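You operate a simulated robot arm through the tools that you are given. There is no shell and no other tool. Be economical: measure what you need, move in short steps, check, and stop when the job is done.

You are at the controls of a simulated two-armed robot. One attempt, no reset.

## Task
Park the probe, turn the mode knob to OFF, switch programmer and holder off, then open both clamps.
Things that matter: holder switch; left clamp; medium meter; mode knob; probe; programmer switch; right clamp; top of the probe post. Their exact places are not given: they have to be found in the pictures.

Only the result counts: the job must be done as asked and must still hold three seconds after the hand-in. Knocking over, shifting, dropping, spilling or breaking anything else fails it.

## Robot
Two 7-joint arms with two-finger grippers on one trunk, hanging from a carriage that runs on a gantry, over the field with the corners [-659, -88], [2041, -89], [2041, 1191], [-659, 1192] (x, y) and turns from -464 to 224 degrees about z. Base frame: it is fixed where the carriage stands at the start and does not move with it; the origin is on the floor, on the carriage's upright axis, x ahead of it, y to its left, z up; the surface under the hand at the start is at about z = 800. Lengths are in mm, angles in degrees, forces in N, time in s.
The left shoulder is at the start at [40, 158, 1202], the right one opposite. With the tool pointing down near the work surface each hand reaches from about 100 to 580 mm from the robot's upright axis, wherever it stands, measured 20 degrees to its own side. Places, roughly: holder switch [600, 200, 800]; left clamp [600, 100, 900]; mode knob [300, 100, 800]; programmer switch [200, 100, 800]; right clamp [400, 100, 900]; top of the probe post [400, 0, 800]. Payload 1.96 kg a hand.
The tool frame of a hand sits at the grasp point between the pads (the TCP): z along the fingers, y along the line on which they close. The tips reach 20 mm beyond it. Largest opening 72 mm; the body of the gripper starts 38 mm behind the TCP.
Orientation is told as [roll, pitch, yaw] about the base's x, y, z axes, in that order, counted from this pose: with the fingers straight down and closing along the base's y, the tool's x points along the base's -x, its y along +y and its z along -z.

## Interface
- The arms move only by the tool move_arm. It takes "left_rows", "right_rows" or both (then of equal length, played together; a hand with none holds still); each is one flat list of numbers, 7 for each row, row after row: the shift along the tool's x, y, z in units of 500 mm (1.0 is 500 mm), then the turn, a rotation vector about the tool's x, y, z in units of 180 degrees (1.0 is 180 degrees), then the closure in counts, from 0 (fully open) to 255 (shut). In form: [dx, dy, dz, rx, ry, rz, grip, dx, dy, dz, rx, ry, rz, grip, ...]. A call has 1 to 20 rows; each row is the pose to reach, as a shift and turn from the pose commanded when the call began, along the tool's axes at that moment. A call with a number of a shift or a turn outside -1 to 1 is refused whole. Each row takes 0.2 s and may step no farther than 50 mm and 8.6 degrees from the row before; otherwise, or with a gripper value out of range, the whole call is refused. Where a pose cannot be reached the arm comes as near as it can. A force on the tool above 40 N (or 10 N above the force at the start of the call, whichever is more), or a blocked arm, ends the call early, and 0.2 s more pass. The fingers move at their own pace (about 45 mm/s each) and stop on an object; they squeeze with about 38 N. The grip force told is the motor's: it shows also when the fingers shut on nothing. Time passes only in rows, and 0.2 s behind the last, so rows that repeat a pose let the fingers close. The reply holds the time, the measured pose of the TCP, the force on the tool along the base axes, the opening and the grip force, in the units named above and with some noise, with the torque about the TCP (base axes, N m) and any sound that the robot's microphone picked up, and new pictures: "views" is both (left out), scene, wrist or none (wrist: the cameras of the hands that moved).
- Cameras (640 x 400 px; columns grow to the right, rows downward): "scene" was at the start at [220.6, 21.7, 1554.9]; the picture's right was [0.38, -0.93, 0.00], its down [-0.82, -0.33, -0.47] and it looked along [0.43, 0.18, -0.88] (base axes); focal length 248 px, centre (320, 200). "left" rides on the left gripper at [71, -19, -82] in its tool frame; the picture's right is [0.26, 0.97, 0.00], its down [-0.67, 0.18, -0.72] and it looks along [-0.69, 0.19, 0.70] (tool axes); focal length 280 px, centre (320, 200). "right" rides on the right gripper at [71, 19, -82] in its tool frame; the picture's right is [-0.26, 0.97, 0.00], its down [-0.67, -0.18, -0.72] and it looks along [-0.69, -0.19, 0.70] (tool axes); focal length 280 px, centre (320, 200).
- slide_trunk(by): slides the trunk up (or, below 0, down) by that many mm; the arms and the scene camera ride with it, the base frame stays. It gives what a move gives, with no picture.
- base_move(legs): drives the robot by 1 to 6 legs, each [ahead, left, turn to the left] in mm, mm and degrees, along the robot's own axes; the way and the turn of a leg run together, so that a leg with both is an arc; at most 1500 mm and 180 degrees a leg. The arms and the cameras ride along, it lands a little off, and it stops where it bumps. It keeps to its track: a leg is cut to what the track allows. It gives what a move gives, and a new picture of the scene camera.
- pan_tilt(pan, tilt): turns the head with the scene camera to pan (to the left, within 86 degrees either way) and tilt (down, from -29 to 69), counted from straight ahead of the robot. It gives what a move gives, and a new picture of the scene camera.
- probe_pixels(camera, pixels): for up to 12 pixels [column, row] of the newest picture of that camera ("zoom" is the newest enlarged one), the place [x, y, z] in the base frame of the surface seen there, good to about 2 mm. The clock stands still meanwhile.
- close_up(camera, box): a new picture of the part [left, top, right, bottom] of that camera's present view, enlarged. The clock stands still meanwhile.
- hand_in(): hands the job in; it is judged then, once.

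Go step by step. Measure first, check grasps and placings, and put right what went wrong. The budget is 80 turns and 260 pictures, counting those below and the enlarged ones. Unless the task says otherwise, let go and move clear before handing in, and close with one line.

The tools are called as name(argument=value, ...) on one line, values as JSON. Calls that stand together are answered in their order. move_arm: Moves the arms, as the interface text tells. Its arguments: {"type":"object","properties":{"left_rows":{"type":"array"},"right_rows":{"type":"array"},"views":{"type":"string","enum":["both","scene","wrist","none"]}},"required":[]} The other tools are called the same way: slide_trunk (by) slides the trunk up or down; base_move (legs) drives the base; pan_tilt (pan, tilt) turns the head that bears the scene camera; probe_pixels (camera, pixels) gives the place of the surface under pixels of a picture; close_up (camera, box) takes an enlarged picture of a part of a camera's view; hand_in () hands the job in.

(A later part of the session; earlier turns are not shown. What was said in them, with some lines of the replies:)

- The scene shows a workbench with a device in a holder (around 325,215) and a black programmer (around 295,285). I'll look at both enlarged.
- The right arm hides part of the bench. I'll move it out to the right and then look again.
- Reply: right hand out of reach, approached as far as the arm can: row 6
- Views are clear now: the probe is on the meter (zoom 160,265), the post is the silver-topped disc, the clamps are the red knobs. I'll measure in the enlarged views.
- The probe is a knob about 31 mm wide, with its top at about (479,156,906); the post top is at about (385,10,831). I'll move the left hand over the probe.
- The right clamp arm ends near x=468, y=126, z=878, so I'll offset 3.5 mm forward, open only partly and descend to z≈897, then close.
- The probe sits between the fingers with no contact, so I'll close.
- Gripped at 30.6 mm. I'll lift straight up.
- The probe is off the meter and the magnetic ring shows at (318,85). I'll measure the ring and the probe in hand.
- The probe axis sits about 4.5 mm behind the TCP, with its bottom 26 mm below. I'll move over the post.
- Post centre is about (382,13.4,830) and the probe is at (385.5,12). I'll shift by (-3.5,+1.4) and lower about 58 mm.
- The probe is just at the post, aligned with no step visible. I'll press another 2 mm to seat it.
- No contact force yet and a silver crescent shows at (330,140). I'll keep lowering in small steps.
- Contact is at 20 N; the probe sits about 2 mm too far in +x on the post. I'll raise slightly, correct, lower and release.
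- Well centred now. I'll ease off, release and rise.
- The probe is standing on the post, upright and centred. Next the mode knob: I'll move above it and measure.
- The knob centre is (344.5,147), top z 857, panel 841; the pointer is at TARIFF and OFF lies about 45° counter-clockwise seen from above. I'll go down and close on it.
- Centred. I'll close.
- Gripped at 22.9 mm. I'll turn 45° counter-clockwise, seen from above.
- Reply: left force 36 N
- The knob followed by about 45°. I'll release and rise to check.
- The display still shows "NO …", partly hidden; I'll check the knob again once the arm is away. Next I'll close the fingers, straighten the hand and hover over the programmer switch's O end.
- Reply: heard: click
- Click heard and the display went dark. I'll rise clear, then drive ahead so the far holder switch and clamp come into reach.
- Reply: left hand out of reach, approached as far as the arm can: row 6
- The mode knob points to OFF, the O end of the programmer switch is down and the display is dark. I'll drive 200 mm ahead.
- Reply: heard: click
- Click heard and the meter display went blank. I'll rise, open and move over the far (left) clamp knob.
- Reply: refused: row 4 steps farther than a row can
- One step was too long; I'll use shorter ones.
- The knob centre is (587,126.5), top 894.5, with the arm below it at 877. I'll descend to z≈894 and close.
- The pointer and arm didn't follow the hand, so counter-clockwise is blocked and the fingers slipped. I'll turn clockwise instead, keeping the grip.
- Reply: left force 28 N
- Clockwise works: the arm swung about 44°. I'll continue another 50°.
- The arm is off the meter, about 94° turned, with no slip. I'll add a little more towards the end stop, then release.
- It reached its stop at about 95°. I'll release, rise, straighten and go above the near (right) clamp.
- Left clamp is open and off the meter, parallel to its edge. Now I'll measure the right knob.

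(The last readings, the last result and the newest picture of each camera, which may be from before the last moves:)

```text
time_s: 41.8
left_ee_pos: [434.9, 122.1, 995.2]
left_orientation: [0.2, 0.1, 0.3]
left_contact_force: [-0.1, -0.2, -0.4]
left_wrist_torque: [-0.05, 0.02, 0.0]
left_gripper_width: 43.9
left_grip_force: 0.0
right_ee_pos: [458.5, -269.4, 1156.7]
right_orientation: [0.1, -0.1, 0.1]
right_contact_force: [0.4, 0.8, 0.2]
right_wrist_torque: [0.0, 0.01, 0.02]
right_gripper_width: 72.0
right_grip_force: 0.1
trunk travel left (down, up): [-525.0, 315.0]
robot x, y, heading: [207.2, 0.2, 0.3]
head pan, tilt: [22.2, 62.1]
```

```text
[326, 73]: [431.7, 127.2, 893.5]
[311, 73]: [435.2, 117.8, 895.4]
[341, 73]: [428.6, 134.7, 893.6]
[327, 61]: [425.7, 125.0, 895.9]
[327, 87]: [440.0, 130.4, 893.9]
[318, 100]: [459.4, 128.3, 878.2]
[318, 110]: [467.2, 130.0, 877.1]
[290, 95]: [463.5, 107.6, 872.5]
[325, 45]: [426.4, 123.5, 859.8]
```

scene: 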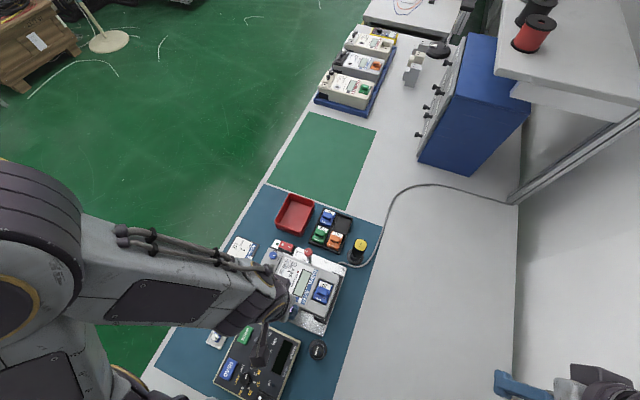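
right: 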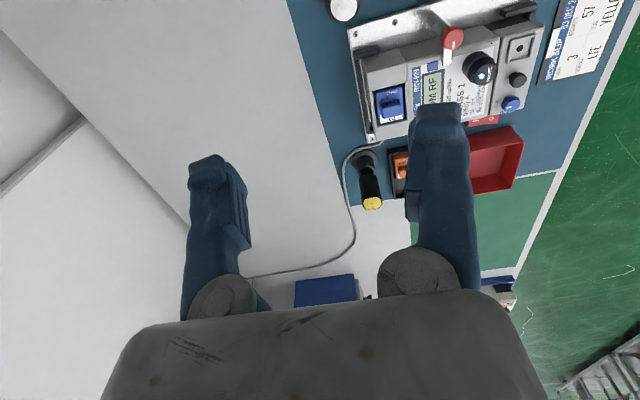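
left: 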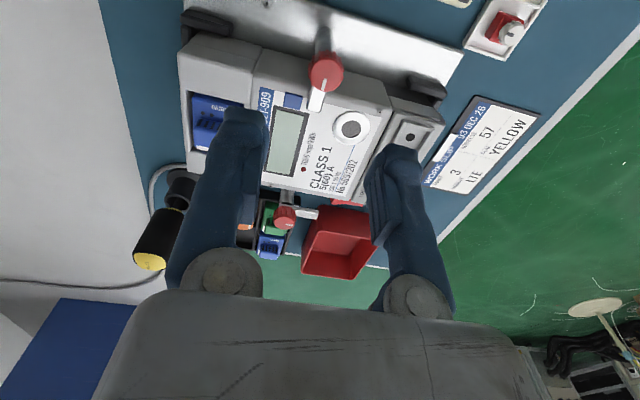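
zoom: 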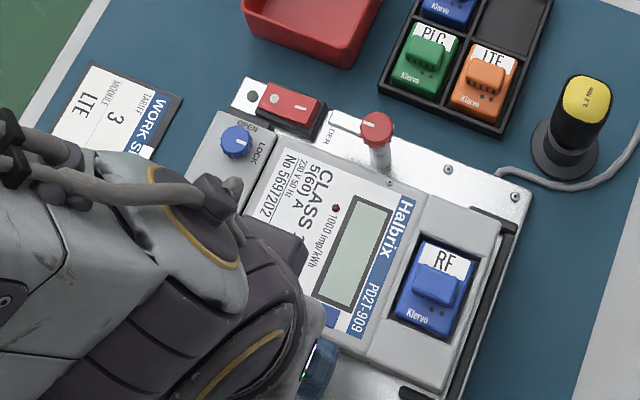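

move_arm(left_rows=[0.007, 0.009, 0.06, 0, 0, 0, 100, 0.007, 0.009, 0.13, 0, 0, 0, 100, 0.007, 0.009, 0.18, 0, 0, 0, 100, 0.007, 0.009, 0.2, 0, 0, 0, 100, 0.007, 0.009, 0.2, 0, 0, 0, 255, 0.007, 0.009, 0.2, 0, 0, 0, 255, 0.007, 0.009, 0.2, 0, 0, 0, 255], views="wrist")

close_up(camera="left", box=[220, 90, 420, 215])

```text
time_s: 43.4
left_ee_pos: [432.4, 127.1, 895.7]
left_orientation: [0.0, 0.0, 0.1]
left_contact_force: [1.6, 0.4, -9.6]
left_wrist_torque: [0.0, -0.07, -0.02]
left_gripper_width: 21.0
left_grip_force: 36.7
right_ee_pos: [458.7, -269.1, 1156.8]
right_orientation: [0.0, 0.1, 0.1]
right_contact_force: [-0.4, 0.1, -1.0]
right_wrist_torque: [-0.02, -0.01, 0.03]
right_gripper_width: 71.6
right_grip_force: 0.0
trunk travel left (down, up): [-525.0, 315.0]
robot x, y, heading: [205.7, 3.4, 0.1]
head pan, tilt: [22.2, 62.1]
```

left: 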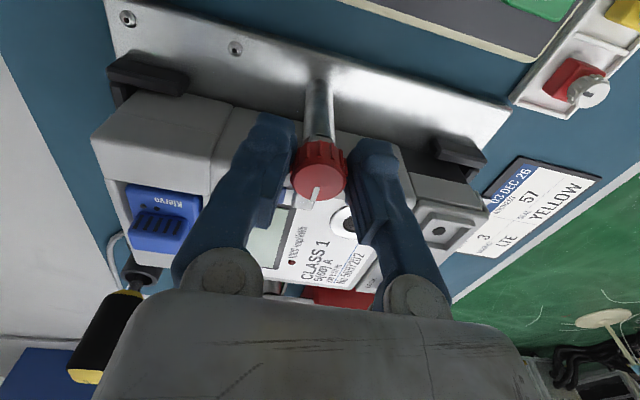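

```text
3.20 times, centred on (320, 152) of left
```

zoom: 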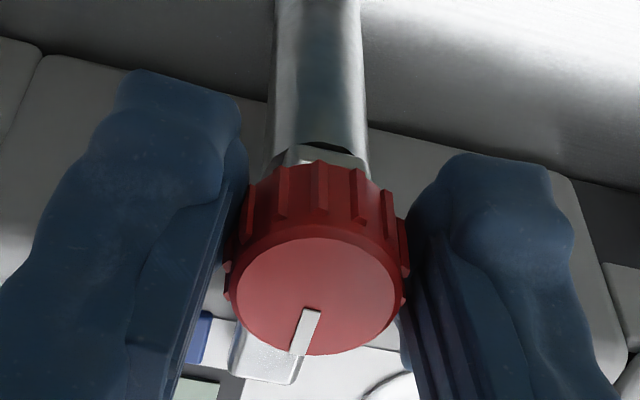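

Gripped. I'll try CW first by 21° and watch whether the pointer follows.

move_arm(left_rows=[0, 0, 0.001, 0, 0, 0.04, 255, 0, 0, 0.001, 0, 0, 0.08, 255, 0, 0, 0.001, 0, 0, 0.12, 255, 0, 0, 0.001, 0, 0, 0.12, 255], views="wrist")

close_up(camera="left", box=[220, 90, 420, 215])

```text
time_s: 44.4
left_ee_pos: [431.9, 127.8, 894.8]
left_orientation: [0.0, 0.0, -21.5]
left_contact_force: [0.5, 1.4, 4.6]
left_wrist_torque: [-0.06, -0.07, 0.16]
left_gripper_width: 20.7
left_grip_force: 39.7
right_ee_pos: [458.1, -268.3, 1156.3]
right_orientation: [0.0, 0.0, 0.1]
right_contact_force: [0.7, -0.3, 0.0]
right_wrist_torque: [0.0, 0.01, 0.01]
right_gripper_width: 71.9
right_grip_force: 0.1
trunk travel left (down, up): [-525.0, 315.0]
robot x, y, heading: [201.2, 0.6, 0.1]
head pan, tilt: [22.2, 62.1]
```

left: 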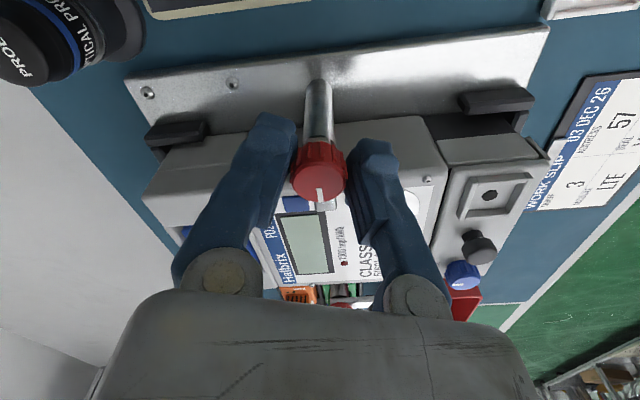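

```text
3.20 times, centred on (320, 152) of left
```

zoom: 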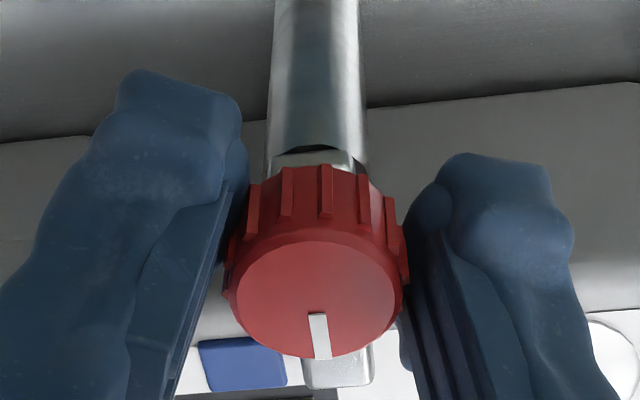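

The pointer slipped and torque rose to 0.16, so this one opens counter-clockwise. I'll turn it about 97° that way.

move_arm(left_rows=[0, 0, 0, 0, 0, -0.0415, 255, 0, 0, 0, 0, 0, -0.083, 255, 0, 0, 0, 0, 0, -0.1245, 255, 0, 0, 0, 0, 0, -0.166, 255, 0, 0, 0, 0, 0, -0.2075, 255, 0, 0, 0, 0, 0, -0.249, 255, 0, 0, 0, 0, 0, -0.2905, 255, 0, 0, 0, 0, 0, -0.332, 255, 0, 0, 0, 0, 0, -0.3735, 255, 0, 0, 0, 0, 0, -0.415, 255, 0, 0, 0, 0, 0, -0.4565, 255, 0, 0, 0, 0, 0, -0.498, 255, 0, 0, 0, 0, 0, -0.54, 255, 0, 0, 0, 0, 0, -0.54, 255], views="wrist")

close_up(camera="left", box=[220, 90, 420, 215])

```text
time_s: 47.4
left_ee_pos: [433.0, 124.7, 894.3]
left_orientation: [-0.1, 0.1, 75.8]
left_contact_force: [6.0, -11.3, 15.1]
left_wrist_torque: [0.11, -0.21, -0.02]
left_gripper_width: 21.0
left_grip_force: 40.2
right_ee_pos: [459.8, -271.9, 1157.3]
right_orientation: [-0.1, 0.0, 0.1]
right_contact_force: [-0.1, -0.7, 0.0]
right_wrist_torque: [0.0, 0.01, -0.02]
right_gripper_width: 71.9
right_grip_force: 0.2
trunk travel left (down, up): [-525.0, 315.0]
robot x, y, heading: [204.5, -1.5, 0.1]
head pan, tilt: [22.2, 62.1]
```

left: 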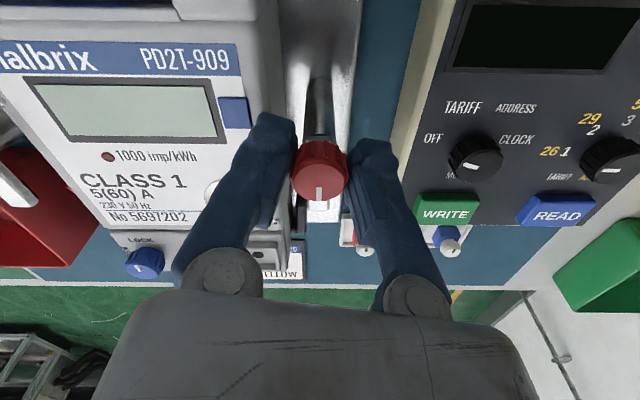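

```text
3.20 times, centred on (320, 152) of left
```

zoom: 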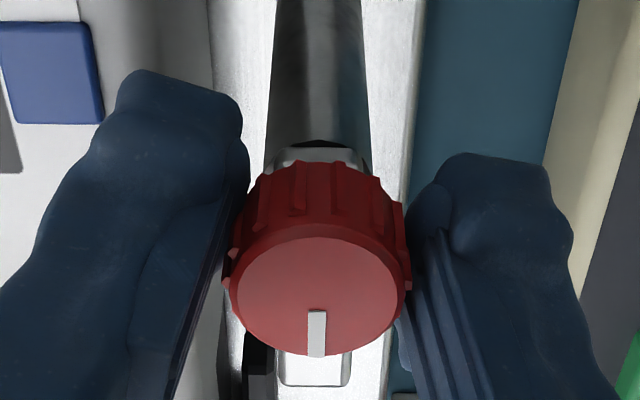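

The arm now lies along the holder edge, off the meter. I'll nudge it 8° more against its stop, then release and rise.

move_arm(left_rows=[0, 0, 0, 0, 0, -0.03, 255, 0, 0, 0, 0, 0, -0.045, 255, 0, 0, 0, 0, 0, -0.045, 100, 0, 0, 0, 0, 0, -0.045, 100, 0, 0, -0.06, 0, 0, -0.045, 100, 0, 0, -0.14, 0, 0, -0.045, 100, 0, 0, -0.22, 0, 0, -0.045, 100, 0, 0, -0.3, 0, 0, -0.045, 100])

close_up(camera="left", box=[200, 0, 440, 150])

```text
time_s: 49.2
left_ee_pos: [427.1, 103.6, 1019.6]
left_orientation: [0.4, 0.7, 84.1]
left_contact_force: [-0.6, -0.4, 0.1]
left_wrist_torque: [0.03, -0.01, -0.01]
left_gripper_width: 43.7
left_grip_force: 0.0
left hand out of reach, approached as far as the arm can: row 7, 8
right_ee_pos: [458.7, -268.5, 1156.0]
right_orientation: [0.0, 0.0, 0.2]
right_contact_force: [0.3, -0.5, -0.4]
right_wrist_torque: [0.02, -0.04, 0.01]
right_gripper_width: 72.0
right_grip_force: 0.1
trunk travel left (down, up): [-525.0, 315.0]
robot x, y, heading: [204.5, -2.6, -0.1]
head pan, tilt: [22.2, 62.1]
```

scene: 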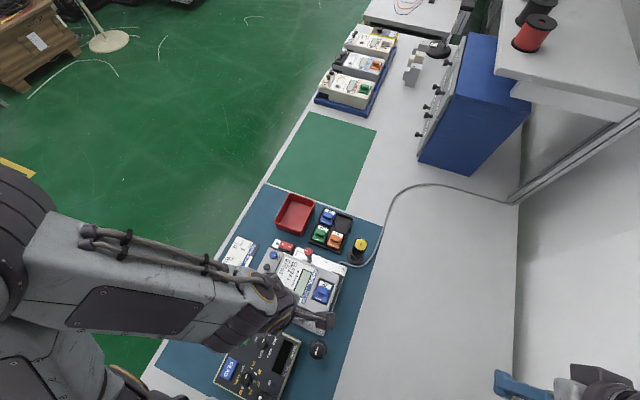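
left: 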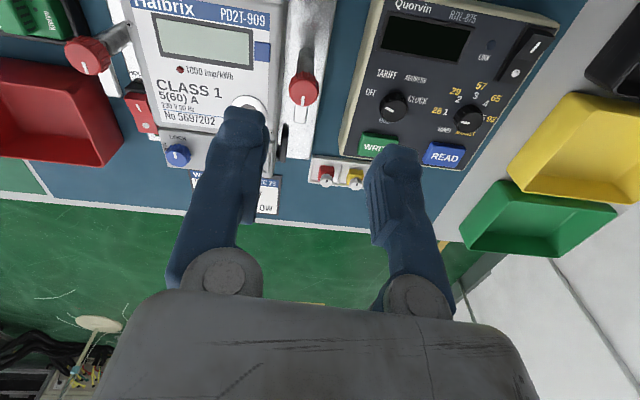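

```text
2.67 times, centred on (320, 75) of left
```

zoom: 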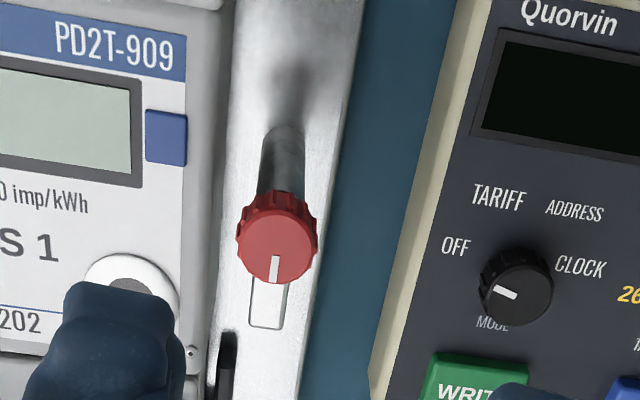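

Both clamps are open. A final check of everything from the scene camera.

move_arm(left_rows=[0, 0, 0, 0, 0, 0.04, 100, -0.08, -0.02, 0, 0, 0, 0.08, 100, -0.16, -0.04, 0, 0, 0, 0.12, 100, -0.24, -0.06, 0, 0, 0, 0.16, 100, -0.32, -0.06, 0, 0, 0, 0.2, 100, -0.4, -0.06, 0, 0, 0, 0.24, 100], views="none")

close_up(camera="scene", box=[230, 220, 358, 300])

close_up(camera="scene", box=[210, 310, 338, 390])

```text
time_s: 50.6
left_ee_pos: [475.2, 298.2, 1016.0]
left_orientation: [0.0, 0.2, 40.6]
left_contact_force: [-0.1, 0.8, -0.4]
left_wrist_torque: [-0.01, 0.04, -0.04]
left_gripper_width: 43.9
left_grip_force: 0.0
left hand out of reach, approached as far as the arm can: row 2, 3
right_ee_pos: [458.3, -268.7, 1156.9]
right_orientation: [0.0, -0.1, 0.1]
right_contact_force: [-0.1, 0.6, -0.5]
right_wrist_torque: [0.0, 0.01, 0.02]
right_gripper_width: 71.9
right_grip_force: 0.1
trunk travel left (down, up): [-525.0, 315.0]
robot x, y, heading: [205.8, 0.9, -0.0]
head pan, tilt: [22.2, 62.1]
```

```text
5.00 times, centred on (294, 260) of scene
```

zoom: 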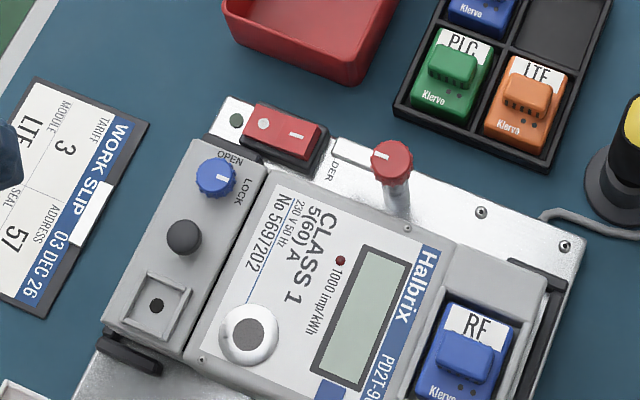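

```text
5.00 times, centred on (274, 350) of scene
```

zoom: 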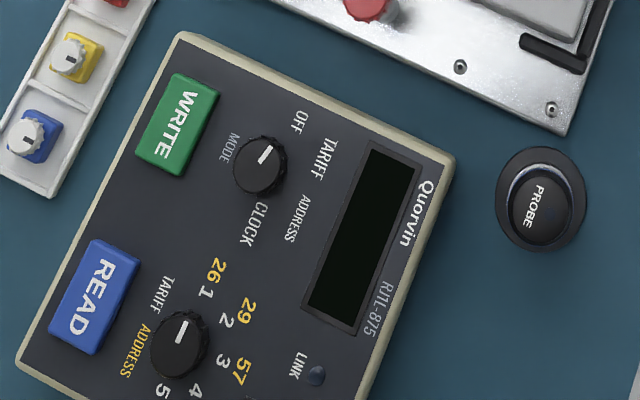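

Everything looks right, but the post shows a white crescent on one side of the probe. I'll check how well centred it is.

close_up(camera="scene", box=[302, 334, 334, 364])

```text
13.33 times, centred on (318, 349) of scene
```

zoom: 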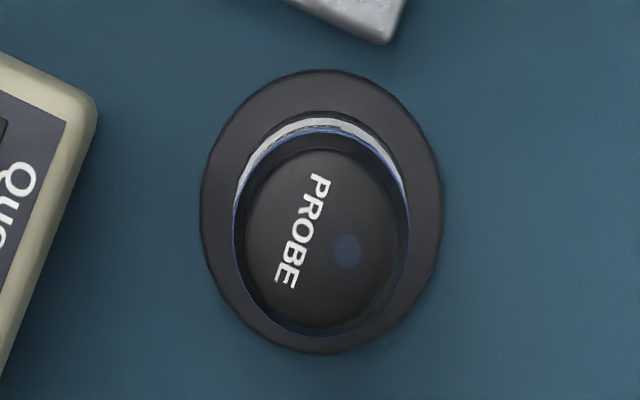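

probe_pixels(camera="zoom", pixels=[[322, 122], [322, 130], [322, 75], [322, 347], [206, 210], [438, 210], [322, 165], [322, 310], [250, 240], [390, 240], [320, 240], [318, 142]])

```text
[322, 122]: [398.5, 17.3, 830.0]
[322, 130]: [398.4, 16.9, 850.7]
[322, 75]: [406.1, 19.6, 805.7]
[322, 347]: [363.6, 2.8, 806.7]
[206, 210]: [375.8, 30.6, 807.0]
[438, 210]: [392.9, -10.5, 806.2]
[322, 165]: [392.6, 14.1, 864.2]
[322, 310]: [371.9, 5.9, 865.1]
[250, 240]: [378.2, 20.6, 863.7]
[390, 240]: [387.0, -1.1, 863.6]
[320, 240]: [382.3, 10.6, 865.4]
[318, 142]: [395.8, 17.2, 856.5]
```

The probe sits flat on the post (top z 864.5) and within about 2 mm of centre. Mode is at OFF, both switches are at O, both clamps are swung off the meter, and the arms are clear. Handing in.

hand_in()

```text
The job is handed in.
```

The job is handed in: the probe is parked on its post, the mode knob is at OFF, the programmer and holder are switched off, and both clamps are open.
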